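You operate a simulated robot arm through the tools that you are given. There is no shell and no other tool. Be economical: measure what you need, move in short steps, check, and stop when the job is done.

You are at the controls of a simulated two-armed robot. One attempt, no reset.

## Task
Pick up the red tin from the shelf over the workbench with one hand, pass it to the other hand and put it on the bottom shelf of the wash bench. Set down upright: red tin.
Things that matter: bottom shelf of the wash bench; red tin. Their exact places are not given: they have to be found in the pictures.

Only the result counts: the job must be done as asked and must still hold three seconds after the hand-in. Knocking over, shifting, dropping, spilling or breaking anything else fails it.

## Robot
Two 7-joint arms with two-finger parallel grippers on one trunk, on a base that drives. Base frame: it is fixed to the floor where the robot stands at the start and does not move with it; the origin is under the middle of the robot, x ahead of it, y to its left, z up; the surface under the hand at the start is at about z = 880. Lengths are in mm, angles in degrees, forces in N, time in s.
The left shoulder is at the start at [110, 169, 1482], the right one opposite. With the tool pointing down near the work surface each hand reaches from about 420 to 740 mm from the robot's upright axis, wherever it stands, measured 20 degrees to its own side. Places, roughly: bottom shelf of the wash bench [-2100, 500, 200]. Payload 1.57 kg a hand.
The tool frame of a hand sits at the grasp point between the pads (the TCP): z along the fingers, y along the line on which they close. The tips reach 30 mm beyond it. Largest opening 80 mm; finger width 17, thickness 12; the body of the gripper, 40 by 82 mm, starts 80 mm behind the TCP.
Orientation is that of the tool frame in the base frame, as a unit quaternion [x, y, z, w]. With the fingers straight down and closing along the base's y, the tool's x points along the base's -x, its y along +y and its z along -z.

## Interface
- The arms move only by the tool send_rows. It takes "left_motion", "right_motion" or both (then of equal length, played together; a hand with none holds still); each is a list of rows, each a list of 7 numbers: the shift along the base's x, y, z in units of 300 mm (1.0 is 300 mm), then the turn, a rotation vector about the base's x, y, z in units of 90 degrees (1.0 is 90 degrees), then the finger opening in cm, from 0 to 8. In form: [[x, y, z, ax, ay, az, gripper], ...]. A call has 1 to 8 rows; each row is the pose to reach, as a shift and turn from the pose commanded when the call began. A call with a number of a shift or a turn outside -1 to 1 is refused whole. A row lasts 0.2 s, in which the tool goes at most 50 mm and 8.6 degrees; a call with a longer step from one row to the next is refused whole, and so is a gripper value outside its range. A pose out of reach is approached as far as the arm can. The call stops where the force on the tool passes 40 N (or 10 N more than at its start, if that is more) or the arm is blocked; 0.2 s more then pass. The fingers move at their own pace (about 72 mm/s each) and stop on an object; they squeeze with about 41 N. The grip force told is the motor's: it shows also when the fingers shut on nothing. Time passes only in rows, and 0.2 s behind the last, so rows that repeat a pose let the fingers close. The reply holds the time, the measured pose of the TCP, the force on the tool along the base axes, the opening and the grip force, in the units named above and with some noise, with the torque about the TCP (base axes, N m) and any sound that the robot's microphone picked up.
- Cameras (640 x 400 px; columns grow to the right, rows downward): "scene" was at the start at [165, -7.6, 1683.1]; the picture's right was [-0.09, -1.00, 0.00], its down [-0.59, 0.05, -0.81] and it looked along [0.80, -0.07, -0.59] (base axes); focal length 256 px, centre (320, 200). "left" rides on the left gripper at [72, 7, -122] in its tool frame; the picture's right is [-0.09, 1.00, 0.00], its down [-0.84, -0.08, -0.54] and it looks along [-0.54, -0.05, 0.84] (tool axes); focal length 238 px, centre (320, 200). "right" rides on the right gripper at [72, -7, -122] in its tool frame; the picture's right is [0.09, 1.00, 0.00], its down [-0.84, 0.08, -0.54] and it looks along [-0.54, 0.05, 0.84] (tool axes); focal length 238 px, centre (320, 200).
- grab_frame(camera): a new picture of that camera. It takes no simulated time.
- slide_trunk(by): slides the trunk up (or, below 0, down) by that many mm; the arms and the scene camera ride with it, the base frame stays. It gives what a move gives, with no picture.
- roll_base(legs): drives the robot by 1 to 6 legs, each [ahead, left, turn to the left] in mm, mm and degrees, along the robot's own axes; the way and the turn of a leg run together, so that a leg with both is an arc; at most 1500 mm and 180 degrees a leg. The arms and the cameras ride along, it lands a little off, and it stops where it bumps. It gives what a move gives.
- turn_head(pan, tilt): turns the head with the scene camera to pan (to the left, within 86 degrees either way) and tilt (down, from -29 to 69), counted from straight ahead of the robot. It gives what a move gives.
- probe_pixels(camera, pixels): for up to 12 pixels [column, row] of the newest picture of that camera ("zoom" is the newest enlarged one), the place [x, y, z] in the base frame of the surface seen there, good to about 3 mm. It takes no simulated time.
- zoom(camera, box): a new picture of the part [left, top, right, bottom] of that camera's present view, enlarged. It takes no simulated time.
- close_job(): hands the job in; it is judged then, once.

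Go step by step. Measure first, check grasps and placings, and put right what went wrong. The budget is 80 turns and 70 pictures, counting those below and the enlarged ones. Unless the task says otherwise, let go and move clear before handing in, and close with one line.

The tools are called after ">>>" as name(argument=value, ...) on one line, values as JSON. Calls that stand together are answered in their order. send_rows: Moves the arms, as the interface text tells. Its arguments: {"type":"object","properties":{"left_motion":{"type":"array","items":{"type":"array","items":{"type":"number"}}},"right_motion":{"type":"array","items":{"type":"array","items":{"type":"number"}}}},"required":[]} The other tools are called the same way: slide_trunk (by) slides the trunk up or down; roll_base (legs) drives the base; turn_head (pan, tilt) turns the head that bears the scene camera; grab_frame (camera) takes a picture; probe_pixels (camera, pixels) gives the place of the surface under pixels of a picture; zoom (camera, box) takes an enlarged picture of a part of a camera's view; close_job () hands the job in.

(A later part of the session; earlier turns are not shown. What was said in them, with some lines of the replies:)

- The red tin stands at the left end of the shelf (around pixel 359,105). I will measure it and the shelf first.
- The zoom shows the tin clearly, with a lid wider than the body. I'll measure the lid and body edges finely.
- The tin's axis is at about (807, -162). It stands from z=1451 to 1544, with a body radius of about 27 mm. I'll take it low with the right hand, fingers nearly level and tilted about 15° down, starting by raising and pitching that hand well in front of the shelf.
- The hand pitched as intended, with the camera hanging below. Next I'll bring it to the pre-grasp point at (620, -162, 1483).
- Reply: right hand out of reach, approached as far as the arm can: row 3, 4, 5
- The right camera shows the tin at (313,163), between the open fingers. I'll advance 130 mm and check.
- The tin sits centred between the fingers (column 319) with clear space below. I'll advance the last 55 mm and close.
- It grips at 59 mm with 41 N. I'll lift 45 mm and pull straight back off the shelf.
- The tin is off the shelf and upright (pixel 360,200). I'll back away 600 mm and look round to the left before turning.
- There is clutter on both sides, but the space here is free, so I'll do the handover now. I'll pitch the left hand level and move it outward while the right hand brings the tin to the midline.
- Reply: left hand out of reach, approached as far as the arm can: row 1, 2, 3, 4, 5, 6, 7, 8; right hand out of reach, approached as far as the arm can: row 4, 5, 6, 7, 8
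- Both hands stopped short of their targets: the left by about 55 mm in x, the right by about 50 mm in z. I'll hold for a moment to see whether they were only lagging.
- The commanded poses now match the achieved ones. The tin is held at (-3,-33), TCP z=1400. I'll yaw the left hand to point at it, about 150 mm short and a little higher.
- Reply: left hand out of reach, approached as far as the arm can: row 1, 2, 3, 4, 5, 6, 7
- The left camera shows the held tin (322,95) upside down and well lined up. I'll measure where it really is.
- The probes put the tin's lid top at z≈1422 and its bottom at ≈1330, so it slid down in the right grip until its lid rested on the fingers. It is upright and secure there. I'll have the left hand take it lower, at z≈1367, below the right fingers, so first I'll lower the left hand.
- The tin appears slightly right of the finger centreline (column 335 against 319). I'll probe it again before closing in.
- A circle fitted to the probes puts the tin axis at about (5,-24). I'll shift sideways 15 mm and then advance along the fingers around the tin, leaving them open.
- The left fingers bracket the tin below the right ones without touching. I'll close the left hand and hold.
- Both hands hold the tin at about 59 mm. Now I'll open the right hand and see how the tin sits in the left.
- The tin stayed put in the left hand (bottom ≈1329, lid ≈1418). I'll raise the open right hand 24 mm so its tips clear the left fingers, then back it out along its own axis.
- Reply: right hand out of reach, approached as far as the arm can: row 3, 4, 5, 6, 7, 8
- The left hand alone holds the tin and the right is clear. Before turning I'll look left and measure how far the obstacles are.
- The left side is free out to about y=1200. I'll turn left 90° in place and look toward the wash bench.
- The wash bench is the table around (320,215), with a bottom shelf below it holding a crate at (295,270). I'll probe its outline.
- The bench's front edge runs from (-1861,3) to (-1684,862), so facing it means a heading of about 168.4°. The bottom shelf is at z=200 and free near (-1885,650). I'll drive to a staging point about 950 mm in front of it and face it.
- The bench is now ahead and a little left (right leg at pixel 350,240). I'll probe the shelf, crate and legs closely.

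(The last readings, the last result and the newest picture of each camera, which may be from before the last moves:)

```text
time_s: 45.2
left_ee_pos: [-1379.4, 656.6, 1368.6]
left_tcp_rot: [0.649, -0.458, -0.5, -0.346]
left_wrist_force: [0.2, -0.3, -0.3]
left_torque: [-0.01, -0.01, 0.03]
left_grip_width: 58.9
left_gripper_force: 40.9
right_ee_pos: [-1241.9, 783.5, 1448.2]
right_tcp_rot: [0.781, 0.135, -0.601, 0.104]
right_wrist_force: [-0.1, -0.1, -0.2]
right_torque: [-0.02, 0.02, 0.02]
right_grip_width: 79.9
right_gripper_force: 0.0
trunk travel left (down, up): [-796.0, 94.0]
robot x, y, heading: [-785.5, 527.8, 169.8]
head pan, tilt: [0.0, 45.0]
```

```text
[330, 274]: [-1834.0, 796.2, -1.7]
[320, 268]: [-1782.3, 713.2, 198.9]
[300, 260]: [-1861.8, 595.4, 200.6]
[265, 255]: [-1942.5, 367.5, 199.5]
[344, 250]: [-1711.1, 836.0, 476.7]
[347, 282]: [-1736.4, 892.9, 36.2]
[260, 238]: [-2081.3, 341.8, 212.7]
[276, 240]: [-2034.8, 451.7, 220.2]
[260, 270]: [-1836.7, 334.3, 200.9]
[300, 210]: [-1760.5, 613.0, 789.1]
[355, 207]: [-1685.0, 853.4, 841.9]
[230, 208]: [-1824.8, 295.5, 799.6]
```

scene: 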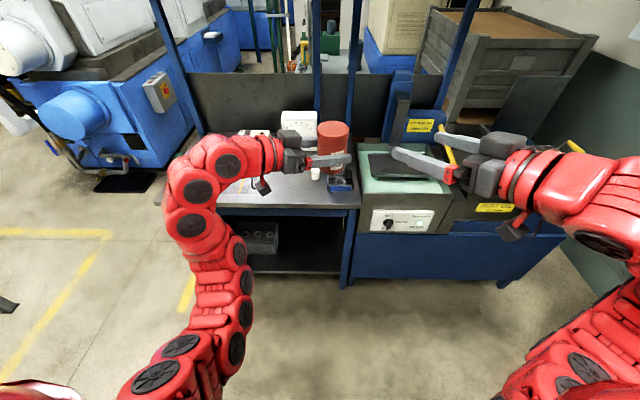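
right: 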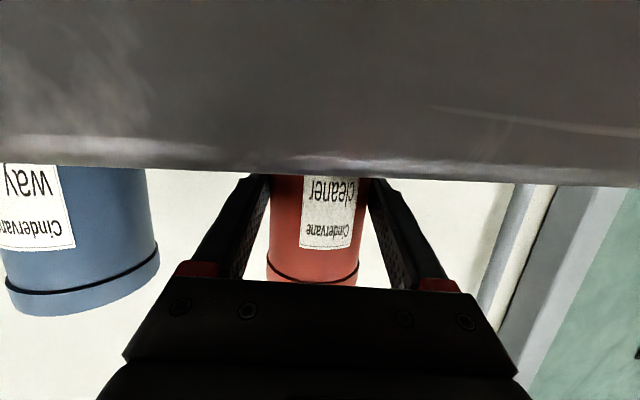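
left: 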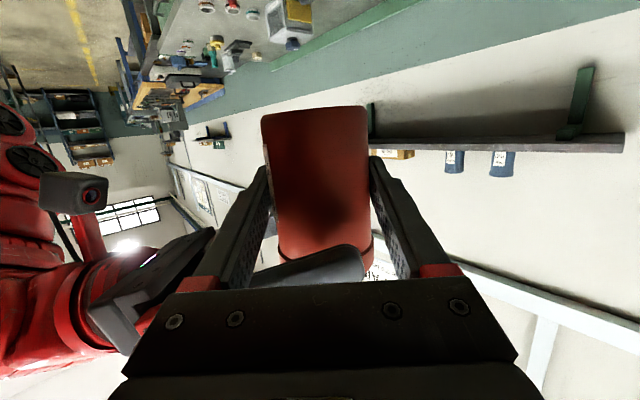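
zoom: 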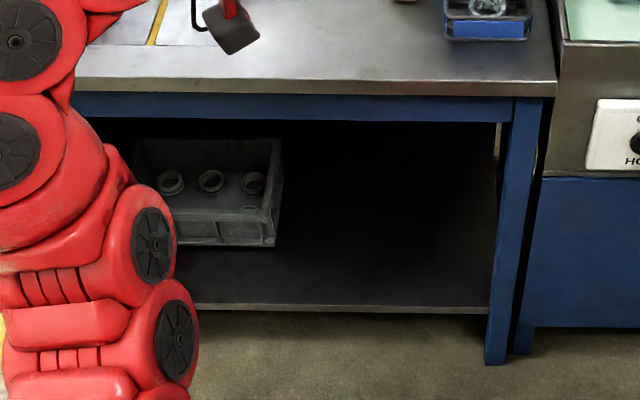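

The shelf front edge is near x≈-1788 at y=620, and the crate's right front corner is near (-2035,452). My target spot is (-1890,620). Next I'll gently swing the left hand (with the tin) to point straight ahead, and tuck the right hand down and back.

>>> send_rows(left_motion=[[-0.026, -0.046, 0, 0, 0, 0.083, 3], [-0.052, -0.0925, 0, 0, 0, 0.167, 3], [-0.0775, -0.139, 0, 0, 0, 0.25, 3], [-0.103, -0.185, 0, 0, 0, 0.333, 3], [-0.129, -0.231, 0, 0, 0, 0.4165, 3], [-0.155, -0.2775, 0, 0, 0, 0.5, 3], [-0.181, -0.324, 0, 0, 0, 0.583, 3], [-0.207, -0.37, 0, 0, 0, 0.667, 3]], right_motion=[[0.046, 0.08, -0.125, 0.0303, -0.0894, 0, 8], [0.0925, 0.161, -0.25, 0.0606, -0.1788, 0, 8], [0.139, 0.241, -0.375, 0.0909, -0.2682, 0, 8], [0.185, 0.3215, -0.5, 0.1212, -0.3576, 0, 8], [0.231, 0.402, -0.625, 0.1515, -0.447, 0, 8], [0.2775, 0.482, -0.75, 0.1818, -0.5364, 0, 8], [0.324, 0.5625, -0.875, 0.2121, -0.6258, 0, 8], [0.37, 0.643, -1.0, 0.2424, -0.7152, 0, 8]])

>>> grab_frame(camera="scene")

```text
time_s: 47.0
left_ee_pos: [-1425.7, 624.1, 1375.4]
left_tcp_rot: [0.774, -0.173, -0.6, -0.103]
left_wrist_force: [0.2, 0.4, -2.1]
left_torque: [-0.02, -0.05, 0.06]
left_grip_width: 58.7
left_gripper_force: 40.9
left hand out of reach, approached as far as the arm can: row 6, 7, 8
right_ee_pos: [-1102.6, 935.0, 1115.2]
right_tcp_rot: [0.983, 0.164, -0.087, 0.015]
right_wrist_force: [0.6, 1.1, 0.4]
right_torque: [-0.11, 0.01, 0.03]
right_grip_width: 79.7
right_gripper_force: 0.1
right hand out of reach, approached as far as the arm can: row 7, 8
trunk travel left (down, up): [-796.0, 94.0]
robot x, y, heading: [-785.5, 524.6, 169.7]
head pan, tilt: [0.0, 45.0]
```

```text
37 pictures are left
```

scene: 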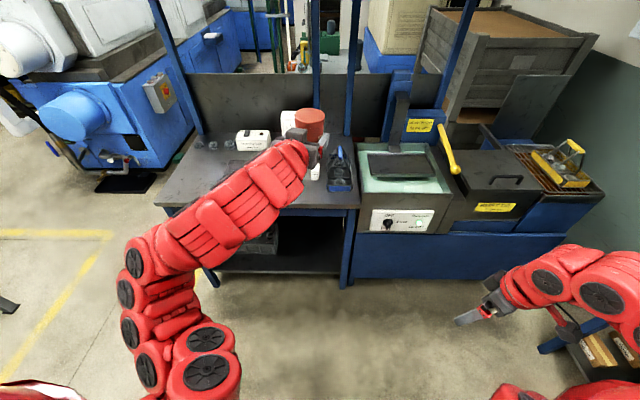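

The left hand now points almost straight ahead (12° off) with the tin upright, and the right is tucked. I'll lower the trunk 500 mm first.

>>> slide_trunk(by=-500)

>>> grab_frame(camera="scene")

>>> grab_frame(camera="left")

```text
refused: -500 is not a number from -400 to 400
```

```text
36 pictures are left
```

scene: 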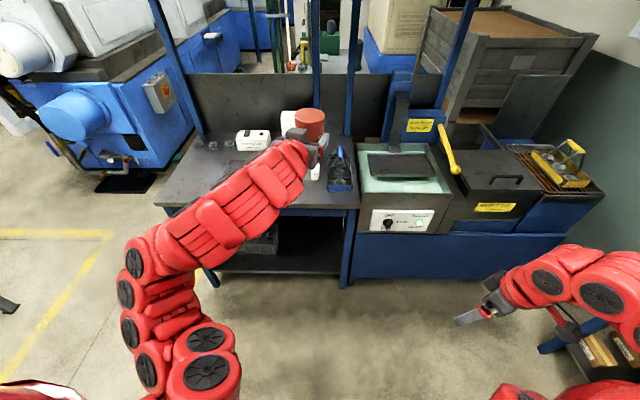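

```text
35 pictures are left
```

left: 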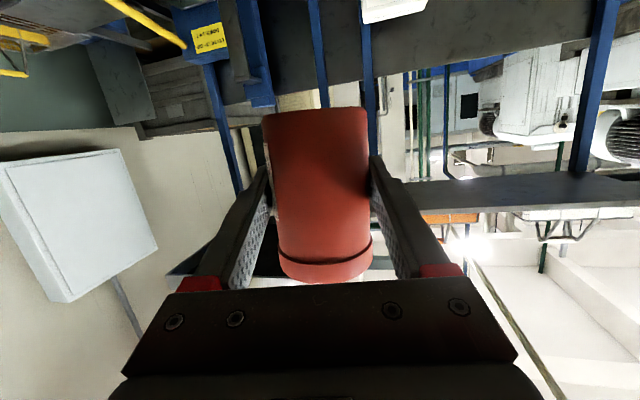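

The limit is 400 mm per slide, and the tin still sits well in the left grip. I'll lower in two slides.

>>> slide_trunk(by=-390)

>>> slide_trunk(by=-390)

>>> grab_frame(camera="scene")

>>> grab_frame(camera="left")

```text
time_s: 50.8
left_ee_pos: [-1425.5, 620.4, 984.3]
left_tcp_rot: [0.775, -0.172, -0.599, -0.104]
left_wrist_force: [-0.3, 0.1, -1.4]
left_torque: [-0.02, 0.02, 0.0]
left_grip_width: 59.0
left_gripper_force: 40.7
right_ee_pos: [-1104.1, 933.0, 727.9]
right_tcp_rot: [0.983, 0.163, -0.087, 0.014]
right_wrist_force: [-0.2, 1.0, -0.5]
right_torque: [0.01, -0.01, -0.01]
right_grip_width: 79.9
right_gripper_force: 0.0
trunk travel left (down, up): [-406.0, 484.0]
robot x, y, heading: [-785.5, 529.8, 169.7]
head pan, tilt: [0.0, 45.0]
```

```text
time_s: 54.5
left_ee_pos: [-1425.2, 620.7, 593.9]
left_tcp_rot: [0.775, -0.173, -0.599, -0.105]
left_wrist_force: [-0.2, 0.9, -2.4]
left_torque: [-0.01, -0.04, 0.03]
left_grip_width: 58.8
left_gripper_force: 41.1
right_ee_pos: [-1102.4, 932.8, 337.1]
right_tcp_rot: [0.983, 0.162, -0.086, 0.013]
right_wrist_force: [-1.2, -0.3, 0.6]
right_torque: [-0.01, -0.02, 0.02]
right_grip_width: 80.2
right_gripper_force: 0.1
trunk travel left (down, up): [-16.0, 874.0]
robot x, y, heading: [-780.7, 524.8, 169.8]
head pan, tilt: [0.0, 45.0]
```

```text
34 pictures are left
```

scene: 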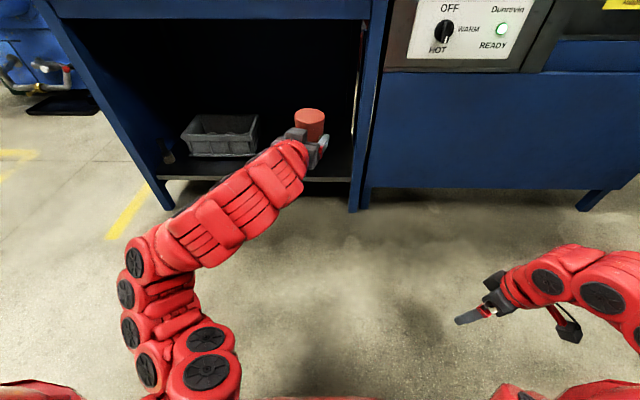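

```text
33 pictures are left
```

left: 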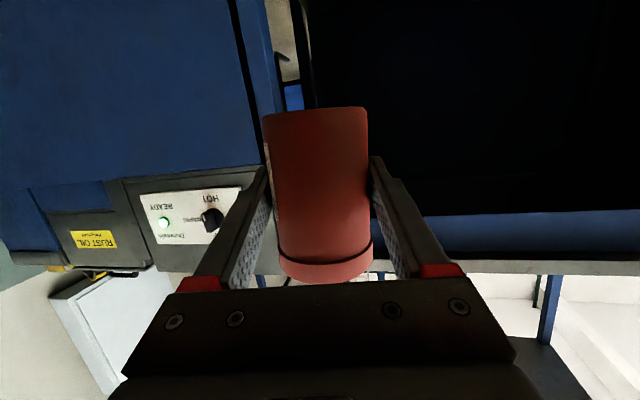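

The view under the bench is clear: crate at (220,135), free shelf right of it. I'll lower the left hand gently by about 240 mm.

>>> send_rows(left_motion=[[0, 0, -0.05, 0, 0, 0, 3], [0, 0, -0.15, 0, 0, 0, 3], [0, 0, -0.26, 0, 0, 0, 3], [0, 0, -0.37, 0, 0, 0, 3], [0, 0, -0.48, 0, 0, 0, 3], [0, 0, -0.6, 0, 0, 0, 3], [0, 0, -0.72, 0, 0, 0, 3], [0, 0, -0.8, 0, 0, 0, 3]])

>>> send_rows(left_motion=[[0, 0, -0.04, 0, 0, 0, 3], [0, 0, -0.12, 0, 0, 0, 3], [0, 0, -0.2, 0, 0, 0, 3], [0, 0, -0.24, 0, 0, 0, 3]])

>>> grab_frame(camera="scene")

>>> grab_frame(camera="left")

```text
time_s: 56.3
left_ee_pos: [-1429.8, 621.1, 372.1]
left_tcp_rot: [0.766, -0.172, -0.61, -0.104]
left_wrist_force: [-0.7, -0.7, -1.4]
left_torque: [-0.02, 0.03, 0.0]
left_grip_width: 58.8
left_gripper_force: 40.7
left hand out of reach, approached as far as the arm can: row 2, 3, 4
right_ee_pos: [-1102.6, 931.7, 342.2]
right_tcp_rot: [0.983, 0.164, -0.086, 0.015]
right_wrist_force: [-0.4, -0.7, -0.2]
right_torque: [-0.02, 0.01, -0.02]
right_grip_width: 79.9
right_gripper_force: 0.1
trunk travel left (down, up): [-16.0, 874.0]
robot x, y, heading: [-788.6, 530.1, 169.5]
head pan, tilt: [0.0, 45.0]
```

```text
time_s: 57.5
left_ee_pos: [-1459.8, 616.9, 381.9]
left_tcp_rot: [0.717, -0.189, -0.668, -0.069]
left_wrist_force: [0.3, 0.4, -2.3]
left_torque: [0.03, -0.03, 0.01]
left_grip_width: 58.9
left_gripper_force: 40.6
right_ee_pos: [-1102.1, 932.9, 350.1]
right_tcp_rot: [0.982, 0.164, -0.091, 0.012]
right_wrist_force: [0.6, -0.2, 0.0]
right_torque: [-0.01, -0.01, 0.02]
right_grip_width: 80.1
right_gripper_force: 0.1
trunk travel left (down, up): [-16.0, 874.0]
robot x, y, heading: [-786.0, 524.9, 169.5]
head pan, tilt: [0.0, 45.0]
stopped in row 4 (left hand): the arm was blocked; the commanded pose is now the measured one
```

```text
32 pictures are left
```

scene: 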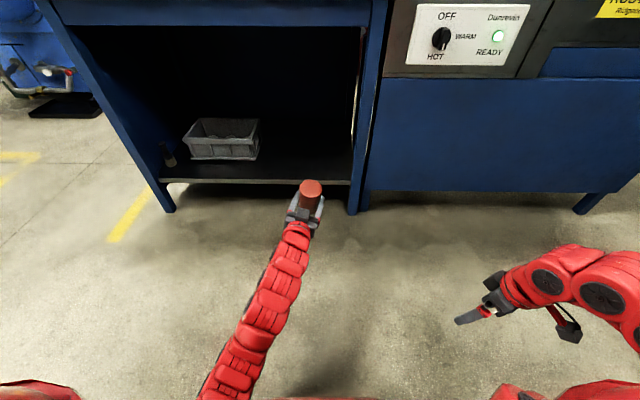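

```text
31 pictures are left
```

left: 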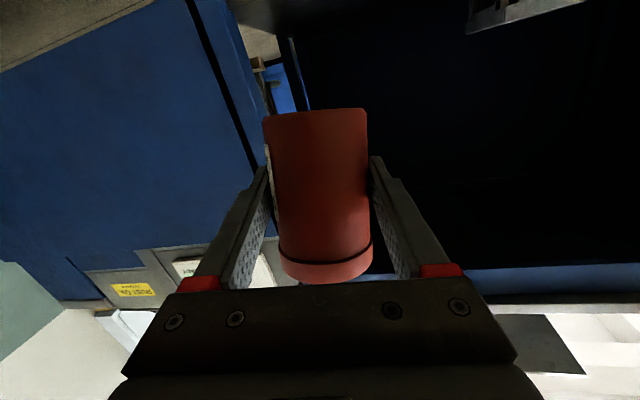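

The arm was blocked at z≈380 with nothing near the hand, so the low-hanging elbow has most likely reached the floor. The hand also tipped a little. I'll raise the trunk 170 mm to free it, then work with a straighter arm.

>>> slide_trunk(by=170)

>>> turn_head(pan=10, tilt=69)

>>> grab_frame(camera="scene")

```text
time_s: 59.4
left_ee_pos: [-1460.9, 619.1, 535.6]
left_tcp_rot: [0.72, -0.189, -0.664, -0.069]
left_wrist_force: [-0.3, -0.1, -1.5]
left_torque: [-0.01, -0.04, -0.01]
left_grip_width: 58.8
left_gripper_force: 41.4
right_ee_pos: [-1103.8, 933.2, 507.2]
right_tcp_rot: [0.983, 0.164, -0.087, 0.014]
right_wrist_force: [-0.4, -0.1, -0.8]
right_torque: [0.02, 0.0, -0.04]
right_grip_width: 80.2
right_gripper_force: 0.0
trunk travel left (down, up): [-186.0, 704.0]
robot x, y, heading: [-781.9, 525.1, 169.4]
head pan, tilt: [0.0, 45.0]
```

```text
time_s: 60.3
left_ee_pos: [-1461.6, 617.9, 536.5]
left_tcp_rot: [0.721, -0.189, -0.664, -0.067]
left_wrist_force: [-1.1, -0.4, -1.7]
left_torque: [-0.03, 0.0, 0.04]
left_grip_width: 58.6
left_gripper_force: 41.0
right_ee_pos: [-1103.2, 932.2, 506.9]
right_tcp_rot: [0.983, 0.163, -0.087, 0.013]
right_wrist_force: [0.0, 0.5, 0.0]
right_torque: [-0.04, 0.02, -0.03]
right_grip_width: 80.0
right_gripper_force: 0.0
trunk travel left (down, up): [-186.0, 704.0]
robot x, y, heading: [-781.6, 524.6, 169.6]
head pan, tilt: [10.0, 68.8]
```

```text
30 pictures are left
```

scene: 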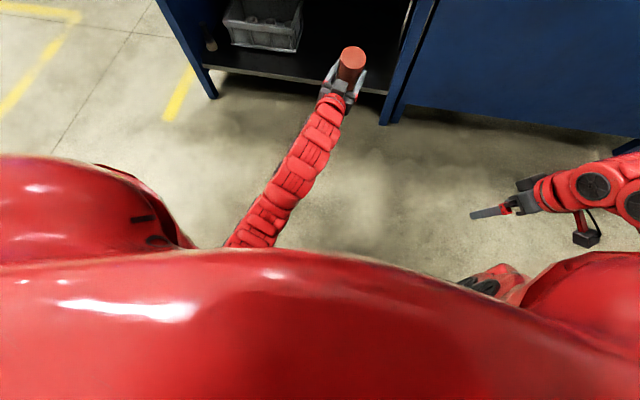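

I'll probe points along the left arm to learn how low the elbow hangs.

>>> probe_pixels(camera="scene", pixels=[[250, 235], [265, 210], [280, 190], [295, 165], [310, 140], [325, 110], [340, 85], [352, 50], [352, 75], [345, 50], [360, 54]])

```text
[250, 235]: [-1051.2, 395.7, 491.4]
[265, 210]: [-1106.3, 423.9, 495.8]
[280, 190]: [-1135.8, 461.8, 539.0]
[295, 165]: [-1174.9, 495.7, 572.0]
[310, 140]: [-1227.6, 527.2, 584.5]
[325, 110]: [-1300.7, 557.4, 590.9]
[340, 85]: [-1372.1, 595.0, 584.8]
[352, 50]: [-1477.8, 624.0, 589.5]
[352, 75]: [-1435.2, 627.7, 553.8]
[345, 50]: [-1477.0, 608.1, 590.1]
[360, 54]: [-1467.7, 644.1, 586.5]
```

The arm runs elbow-down; with the trunk 170 mm higher it has room, and it will straighten as the hand goes down. I'll level the hand back to its grasp attitude (12° correction) and lower to z≈290.

>>> send_rows(left_motion=[[0, 0, -0.04, 0.019, -0.041, 0.006, 3], [0, 0, -0.13, 0.038, -0.082, 0.012, 3], [0, 0, -0.24, 0.0573, -0.123, 0.018, 3], [0, 0, -0.36, 0.0573, -0.123, 0.018, 3], [0, 0, -0.48, 0.0573, -0.123, 0.018, 3], [0, 0, -0.6, 0.0573, -0.123, 0.018, 3], [0, 0, -0.72, 0.0573, -0.123, 0.018, 3], [0, 0, -0.82, 0.0573, -0.123, 0.018, 3]])

>>> grab_frame(camera="scene")

```text
time_s: 62.1
left_ee_pos: [-1460.9, 619.4, 289.0]
left_tcp_rot: [0.779, -0.142, -0.6, -0.109]
left_wrist_force: [-0.6, -0.5, -2.7]
left_torque: [0.02, -0.05, 0.01]
left_grip_width: 58.9
left_gripper_force: 40.9
right_ee_pos: [-1104.4, 932.7, 507.8]
right_tcp_rot: [0.983, 0.163, -0.087, 0.013]
right_wrist_force: [-0.4, -0.7, 0.4]
right_torque: [-0.03, 0.01, -0.06]
right_grip_width: 79.8
right_gripper_force: 0.1
trunk travel left (down, up): [-186.0, 704.0]
robot x, y, heading: [-783.3, 530.8, 169.8]
head pan, tilt: [10.0, 68.8]
```

```text
29 pictures are left
```

scene: 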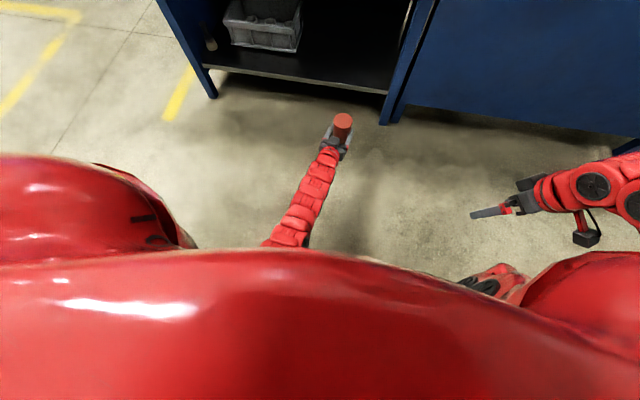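

The hand is level again (15° tilt, no roll) at (-1461,619,289). I'll drive most of the way in, 300 mm ahead and 53 mm left, then check.

>>> roll_base(legs=[[300, 53, 0]])

>>> turn_head(pan=0, tilt=60)

>>> grab_frame(camera="scene")

>>> grab_frame(camera="left")

```text
time_s: 64.2
left_ee_pos: [-1772.3, 622.0, 288.8]
left_tcp_rot: [0.78, -0.141, -0.6, -0.109]
left_wrist_force: [0.8, 0.2, -1.3]
left_torque: [0.0, -0.02, -0.02]
left_grip_width: 58.8
left_gripper_force: 41.1
right_ee_pos: [-1413.8, 936.0, 506.2]
right_tcp_rot: [0.983, 0.163, -0.087, 0.014]
right_wrist_force: [0.5, 0.1, -0.5]
right_torque: [0.0, -0.04, 0.03]
right_grip_width: 80.4
right_gripper_force: 0.1
trunk travel left (down, up): [-186.0, 704.0]
robot x, y, heading: [-1098.2, 530.4, 169.7]
head pan, tilt: [10.0, 68.8]
```

```text
time_s: 64.9
left_ee_pos: [-1773.1, 623.7, 288.8]
left_tcp_rot: [0.78, -0.142, -0.599, -0.109]
left_wrist_force: [-0.4, -0.5, -2.2]
left_torque: [-0.03, -0.05, 0.0]
left_grip_width: 58.9
left_gripper_force: 41.0
right_ee_pos: [-1414.5, 935.9, 506.9]
right_tcp_rot: [0.982, 0.163, -0.089, 0.013]
right_wrist_force: [0.3, 0.7, 0.0]
right_torque: [0.0, -0.02, 0.01]
right_grip_width: 79.9
right_gripper_force: 0.1
trunk travel left (down, up): [-186.0, 704.0]
robot x, y, heading: [-1095.1, 529.5, 169.7]
head pan, tilt: [0.0, 60.0]
```

```text
28 pictures are left
```

scene: 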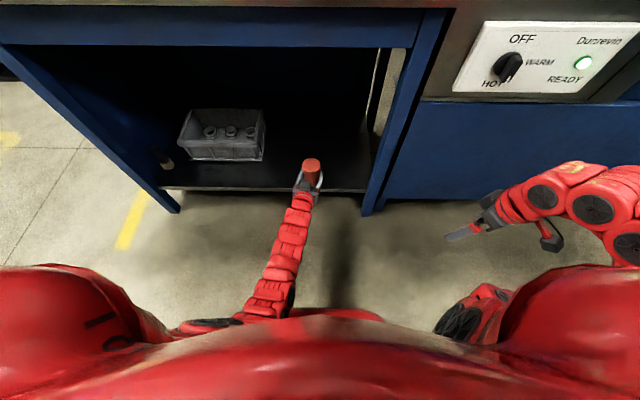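

```text
27 pictures are left
```

left: 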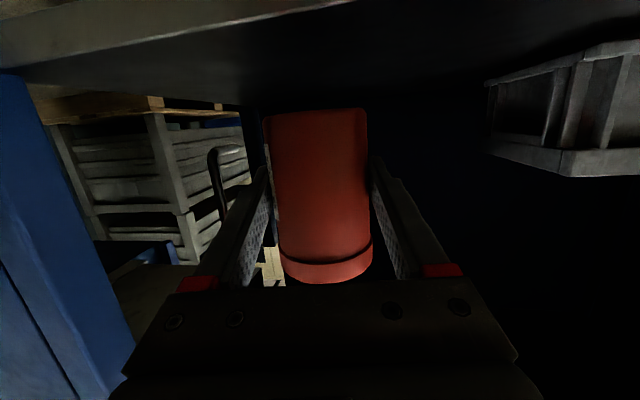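

The tin is at the shelf's front edge and the crate is well to the left. I'll probe the shelf edge, crate, tin and the right leg.

>>> probe_pixels(camera="scene", pixels=[[350, 188], [350, 180], [280, 187], [280, 180], [330, 165], [310, 145], [262, 158], [312, 162], [318, 176], [305, 164], [319, 165], [370, 200]])

>>> probe_pixels(camera="left", pixels=[[316, 112], [316, 180], [316, 250], [320, 60], [320, 40], [560, 160], [500, 70]])

```text
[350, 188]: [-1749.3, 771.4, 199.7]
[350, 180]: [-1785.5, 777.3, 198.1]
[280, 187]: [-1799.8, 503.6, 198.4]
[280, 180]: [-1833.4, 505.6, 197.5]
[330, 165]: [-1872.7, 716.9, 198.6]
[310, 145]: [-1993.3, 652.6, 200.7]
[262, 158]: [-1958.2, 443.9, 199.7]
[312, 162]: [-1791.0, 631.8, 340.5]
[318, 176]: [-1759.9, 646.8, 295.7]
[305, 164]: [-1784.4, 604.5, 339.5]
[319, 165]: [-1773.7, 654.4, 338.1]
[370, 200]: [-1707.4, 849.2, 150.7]
```

```text
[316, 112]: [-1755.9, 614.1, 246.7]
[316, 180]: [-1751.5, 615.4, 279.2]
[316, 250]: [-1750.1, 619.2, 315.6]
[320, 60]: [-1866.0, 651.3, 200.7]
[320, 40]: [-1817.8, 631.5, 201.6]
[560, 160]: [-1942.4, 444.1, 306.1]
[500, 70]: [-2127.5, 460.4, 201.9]
```

The shelf edge is at x≈-1775 and the tin's axis at about (-1779,627), bottom ≈247. I'll drive another 105 mm straight in toward x≈-1880.

>>> roll_base(legs=[[103, 17, 0]])

>>> grab_frame(camera="scene")

>>> grab_frame(camera="left")

>>> probe_pixels(camera="left", pixels=[[316, 112], [316, 180], [316, 250], [316, 80], [270, 125], [362, 125], [316, 118]])

```text
time_s: 66.1
left_ee_pos: [-1876.0, 625.1, 291.1]
left_tcp_rot: [0.78, -0.142, -0.6, -0.11]
left_wrist_force: [-0.2, 0.0, -1.7]
left_torque: [-0.04, 0.0, -0.04]
left_grip_width: 58.5
left_gripper_force: 41.4
right_ee_pos: [-1519.2, 937.6, 507.1]
right_tcp_rot: [0.983, 0.163, -0.086, 0.013]
right_wrist_force: [-0.1, -0.7, -0.3]
right_torque: [0.02, 0.02, -0.03]
right_grip_width: 80.2
right_gripper_force: 0.2
trunk travel left (down, up): [-186.0, 704.0]
robot x, y, heading: [-1202.9, 532.2, 169.5]
head pan, tilt: [0.0, 60.0]
```

```text
26 pictures are left
```

scene: 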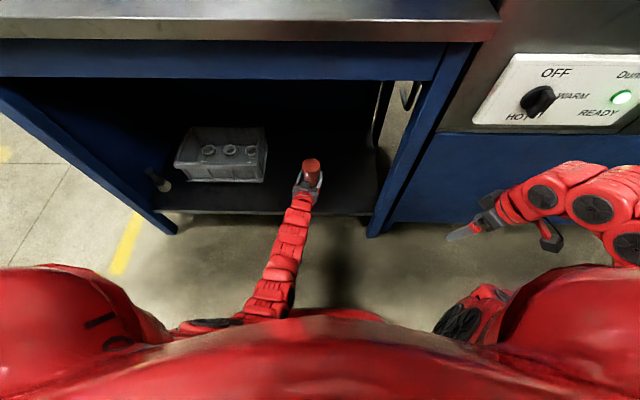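

```text
25 pictures are left
```

left: 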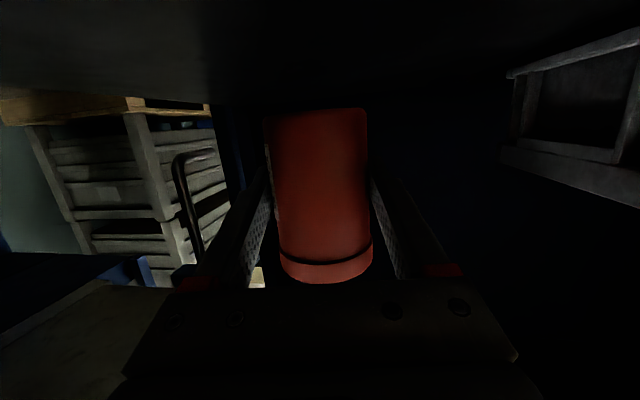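

```text
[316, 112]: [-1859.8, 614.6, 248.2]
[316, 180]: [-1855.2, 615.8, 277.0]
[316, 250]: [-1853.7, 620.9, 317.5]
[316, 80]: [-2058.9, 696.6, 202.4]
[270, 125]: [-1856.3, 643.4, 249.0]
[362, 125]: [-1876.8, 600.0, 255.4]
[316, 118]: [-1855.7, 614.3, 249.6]
```

The tin is about 105 mm inside the edge, bottom ≈249 over the shelf at 200. I'll lower 38 mm and check.

>>> send_rows(left_motion=[[0, 0, -0.03, 0, 0, 0, 3], [0, 0, -0.07, 0, 0, 0, 3], [0, 0, -0.11, 0, 0, 0, 3], [0, 0, -0.127, 0, 0, 0, 3]])

>>> zoom(camera="left", box=[220, 60, 420, 185])

>>> probe_pixels(camera="left", pixels=[[316, 112], [316, 115], [316, 118], [316, 250]])

```text
time_s: 67.1
left_ee_pos: [-1874.7, 626.1, 251.6]
left_tcp_rot: [0.779, -0.142, -0.6, -0.11]
left_wrist_force: [-0.5, 0.3, -2.3]
left_torque: [0.03, -0.03, -0.02]
left_grip_width: 58.6
left_gripper_force: 41.4
right_ee_pos: [-1517.9, 938.8, 507.0]
right_tcp_rot: [0.983, 0.163, -0.087, 0.014]
right_wrist_force: [-1.0, -1.0, -0.3]
right_torque: [0.01, 0.02, 0.01]
right_grip_width: 80.3
right_gripper_force: 0.0
trunk travel left (down, up): [-186.0, 704.0]
robot x, y, heading: [-1199.7, 529.8, 169.7]
head pan, tilt: [0.0, 60.0]
```

```text
3.20 times, centred on (320, 122) of left
```

zoom: 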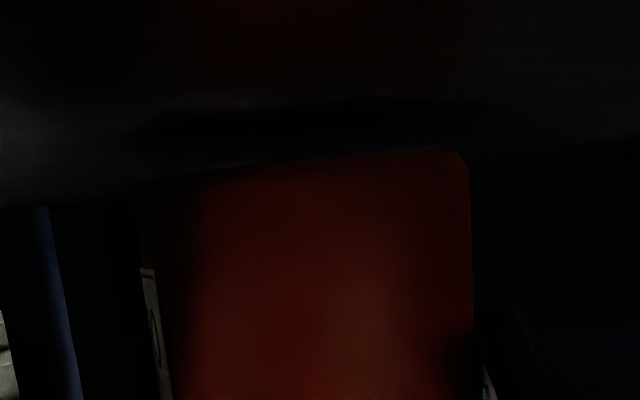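

```text
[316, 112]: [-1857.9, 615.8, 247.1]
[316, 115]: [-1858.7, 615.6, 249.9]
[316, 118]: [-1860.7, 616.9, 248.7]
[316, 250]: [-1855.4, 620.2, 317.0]
```

No contact yet at TCP z=252. I'll continue down in 2 mm steps until the force shows contact.

>>> send_rows(left_motion=[[0, 0, -0.008, 0, 0, 0, 3], [0, 0, -0.015, 0, 0, 0, 3], [0, 0, -0.022, 0, 0, 0, 3], [0, 0, -0.029, 0, 0, 0, 3]])

>>> send_rows(left_motion=[[0, 0, -0.005, 0, 0, 0, 3], [0, 0, -0.008, 0, 0, 0, 3]])

>>> grab_frame(camera="left")

>>> probe_pixels(camera="left", pixels=[[316, 112], [316, 120], [316, 180], [316, 250], [275, 122], [360, 120], [316, 95]])

```text
time_s: 68.1
left_ee_pos: [-1876.5, 626.4, 244.2]
left_tcp_rot: [0.778, -0.142, -0.602, -0.111]
left_wrist_force: [3.5, 0.5, 10.0]
left_torque: [-0.08, -0.42, 0.03]
left_grip_width: 58.7
left_gripper_force: 41.1
right_ee_pos: [-1516.8, 938.4, 507.0]
right_tcp_rot: [0.983, 0.163, -0.088, 0.013]
right_wrist_force: [0.0, -0.2, -0.3]
right_torque: [-0.03, -0.03, -0.02]
right_grip_width: 80.2
right_gripper_force: 0.0
trunk travel left (down, up): [-186.0, 704.0]
robot x, y, heading: [-1200.9, 534.3, 169.5]
head pan, tilt: [0.0, 60.0]
```

```text
time_s: 68.7
left_ee_pos: [-1875.6, 625.9, 242.5]
left_tcp_rot: [0.778, -0.142, -0.602, -0.11]
left_wrist_force: [4.1, 2.4, 22.3]
left_torque: [-0.14, -0.61, 0.04]
left_grip_width: 58.9
left_gripper_force: 41.1
right_ee_pos: [-1516.6, 937.2, 507.8]
right_tcp_rot: [0.983, 0.163, -0.089, 0.013]
right_wrist_force: [1.2, 0.6, -0.2]
right_torque: [0.02, 0.03, -0.01]
right_grip_width: 80.1
right_gripper_force: 0.0
trunk travel left (down, up): [-186.0, 704.0]
robot x, y, heading: [-1201.0, 529.5, 169.3]
head pan, tilt: [0.0, 60.0]
```

```text
23 pictures are left
```

left: 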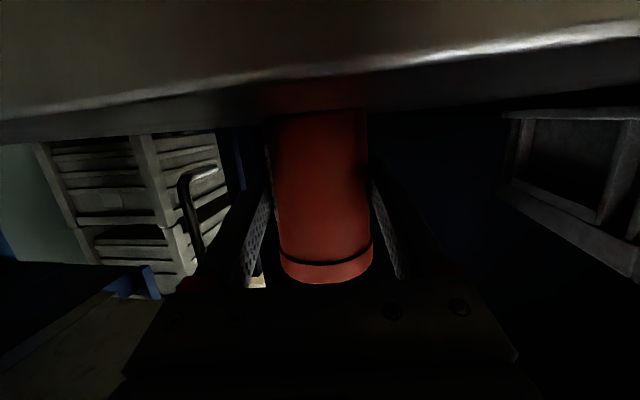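

```text
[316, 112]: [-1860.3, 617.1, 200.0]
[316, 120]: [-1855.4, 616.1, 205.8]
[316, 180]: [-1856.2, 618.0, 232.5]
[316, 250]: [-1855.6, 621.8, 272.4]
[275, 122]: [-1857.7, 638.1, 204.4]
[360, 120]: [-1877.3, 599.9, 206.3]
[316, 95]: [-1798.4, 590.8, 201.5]
```

The tin's bottom is on the shelf (probe z=200), with an upward force of 22 N. I'll ease off 1.5 mm and open.

>>> send_rows(left_motion=[[0, 0, 0.005, 0, 0, 0, 3], [0, 0, 0.005, 0, 0, 0, 6.2], [0, 0, 0.005, 0, 0, 0, 7], [0, 0, 0.005, 0, 0, 0, 8], [0, 0, 0.005, 0, 0, 0, 8]])

>>> grab_frame(camera="left")

>>> probe_pixels(camera="left", pixels=[[316, 115], [316, 120], [316, 180], [316, 250], [275, 122], [360, 120]])

>>> zoom(camera="scene", box=[250, 120, 380, 220])

```text
time_s: 69.9
left_ee_pos: [-1875.3, 626.1, 241.7]
left_tcp_rot: [0.78, -0.143, -0.6, -0.11]
left_wrist_force: [-0.1, -0.5, -0.1]
left_torque: [-0.01, 0.02, 0.02]
left_grip_width: 79.9
left_gripper_force: 0.0
right_ee_pos: [-1517.2, 938.2, 506.5]
right_tcp_rot: [0.983, 0.164, -0.087, 0.014]
right_wrist_force: [0.1, 0.0, -0.2]
right_torque: [-0.01, 0.03, -0.03]
right_grip_width: 80.1
right_gripper_force: 0.1
trunk travel left (down, up): [-186.0, 704.0]
robot x, y, heading: [-1200.2, 531.7, 169.7]
head pan, tilt: [0.0, 60.0]
```

```text
22 pictures are left
```

left: 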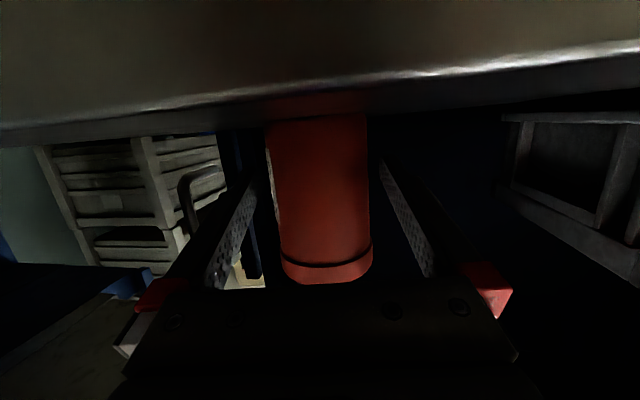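

```text
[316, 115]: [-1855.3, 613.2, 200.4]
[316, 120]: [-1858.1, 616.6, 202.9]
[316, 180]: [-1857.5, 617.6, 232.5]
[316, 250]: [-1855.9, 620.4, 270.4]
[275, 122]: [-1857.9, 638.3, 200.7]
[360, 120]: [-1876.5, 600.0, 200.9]
```

```text
4.00 times, centred on (315, 170) of scene
```

zoom: 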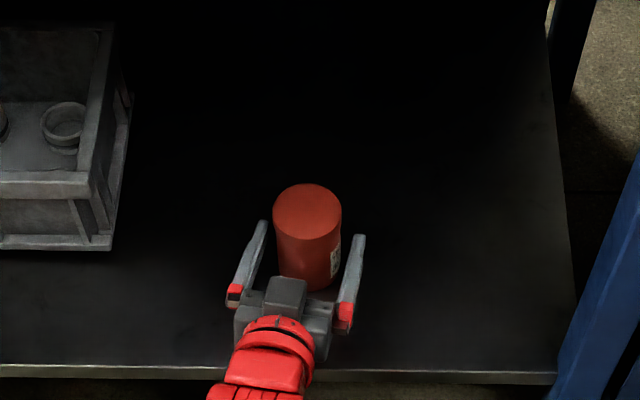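

The tin stands free on the shelf with the fingers open around it. I'll back the hand straight out along its own axis.

>>> send_rows(left_motion=[[0.047, -0.018, 0.005, 0, 0, 0, 8], [0.109, -0.041, 0.01, 0, 0, 0, 8], [0.171, -0.065, 0.015, 0, 0, 0, 8], [0.234, -0.089, 0.02, 0, 0, 0, 8]])

>>> zoom(camera="scene", box=[250, 120, 380, 220])

```text
time_s: 71.1
left_ee_pos: [-1854.3, 608.7, 306.5]
left_tcp_rot: [0.746, -0.133, -0.643, -0.111]
left_wrist_force: [0.4, -0.4, 0.5]
left_torque: [0.03, 0.0, 0.03]
left_grip_width: 80.1
left_gripper_force: 0.0
right_ee_pos: [-1517.3, 937.7, 506.1]
right_tcp_rot: [0.983, 0.163, -0.086, 0.013]
right_wrist_force: [-0.4, 0.5, -1.1]
right_torque: [0.01, 0.03, 0.03]
right_grip_width: 79.8
right_gripper_force: 0.0
trunk travel left (down, up): [-186.0, 704.0]
robot x, y, heading: [-1203.1, 528.3, 169.5]
head pan, tilt: [0.0, 60.0]
stopped in row 4 (left hand): the arm was blocked; the commanded pose is now the measured one
```

```text
4.00 times, centred on (315, 170) of scene
```

zoom: 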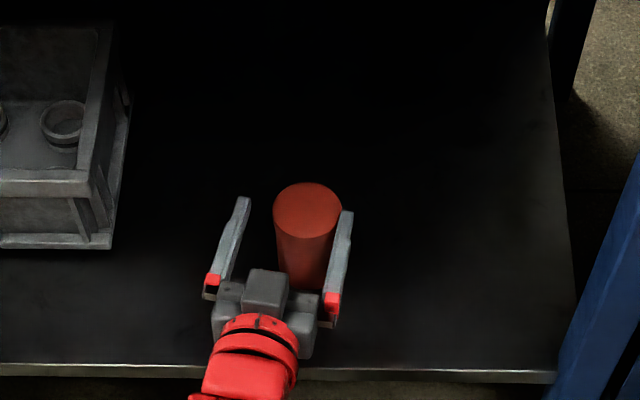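

The elbow hit the base again, so the hand rose to z=306, with its tips now about level with the lid top at 294. The tin still stands. I'll lift straight up with the trunk so the fingers clear the lid.

>>> slide_trunk(by=60)

>>> zoom(camera="scene", box=[250, 120, 380, 220])

>>> grab_frame(camera="left")

```text
time_s: 72.1
left_ee_pos: [-1847.4, 611.2, 360.4]
left_tcp_rot: [0.749, -0.136, -0.639, -0.113]
left_wrist_force: [1.4, -0.3, 0.3]
left_torque: [-0.04, 0.01, 0.02]
left_grip_width: 79.8
left_gripper_force: 0.1
right_ee_pos: [-1517.7, 936.5, 567.0]
right_tcp_rot: [0.983, 0.163, -0.087, 0.014]
right_wrist_force: [1.4, -1.0, 0.3]
right_torque: [0.0, -0.01, -0.03]
right_grip_width: 79.8
right_gripper_force: 0.1
trunk travel left (down, up): [-246.0, 644.0]
robot x, y, heading: [-1199.4, 535.0, 169.5]
head pan, tilt: [0.0, 60.0]
```

```text
4.00 times, centred on (315, 170) of scene
```

zoom: 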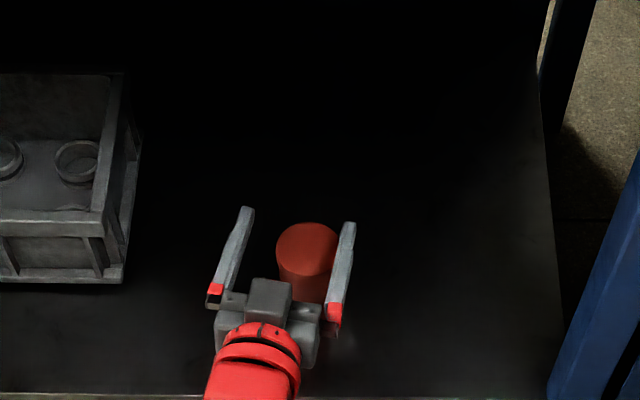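

```text
18 pictures are left
```

left: 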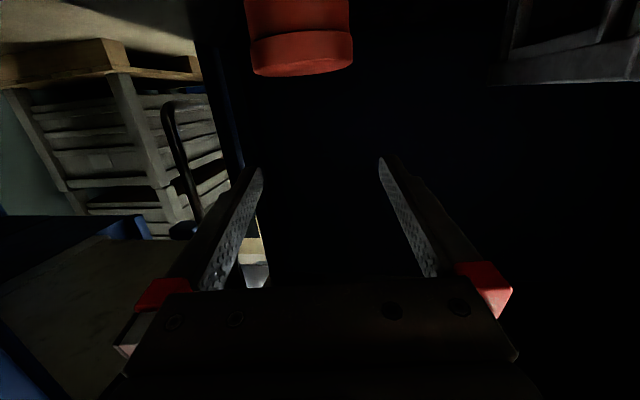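

The fingers are clear above the lid. I'll back the robot away.

>>> roll_base(legs=[[-400, 0, 0]])

>>> turn_head(pan=0, tilt=45)

>>> grab_frame(camera="scene")

```text
time_s: 74.6
left_ee_pos: [-1462.1, 534.8, 362.0]
left_tcp_rot: [0.749, -0.133, -0.64, -0.11]
left_wrist_force: [-0.9, -0.7, -1.0]
left_torque: [-0.02, 0.02, 0.01]
left_grip_width: 80.2
left_gripper_force: 0.0
right_ee_pos: [-1133.7, 865.2, 567.3]
right_tcp_rot: [0.982, 0.167, -0.087, 0.014]
right_wrist_force: [-1.0, -0.2, 0.1]
right_torque: [0.0, -0.02, -0.02]
right_grip_width: 79.9
right_gripper_force: 0.1
trunk travel left (down, up): [-246.0, 644.0]
robot x, y, heading: [-811.6, 466.0, 169.8]
head pan, tilt: [0.0, 60.0]
```

```text
time_s: 75.3
left_ee_pos: [-1462.5, 534.9, 362.2]
left_tcp_rot: [0.75, -0.132, -0.639, -0.109]
left_wrist_force: [0.7, 1.3, 0.2]
left_torque: [0.01, -0.01, 0.02]
left_grip_width: 79.8
left_gripper_force: 0.2
right_ee_pos: [-1133.1, 865.7, 567.0]
right_tcp_rot: [0.982, 0.167, -0.087, 0.013]
right_wrist_force: [-0.2, 1.0, -0.2]
right_torque: [-0.01, 0.0, 0.01]
right_grip_width: 80.2
right_gripper_force: 0.1
trunk travel left (down, up): [-246.0, 644.0]
robot x, y, heading: [-811.9, 463.5, 169.9]
head pan, tilt: [0.0, 45.0]
```

```text
17 pictures are left
```

scene: 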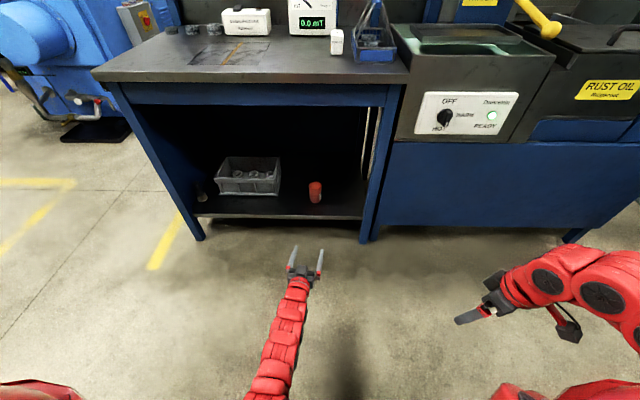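

The red tin stands upright on the bottom shelf at pixel (315,192), the crate is undisturbed, and both hands are empty and clear. I'm handing in.

>>> close_job()

```text
The job is handed in.
```

The red tin was picked up with the right hand, passed to the left, and set down upright on the wash bench's bottom shelf. In the last picture it was standing there with both hands clear and nothing else visibly disturbed.
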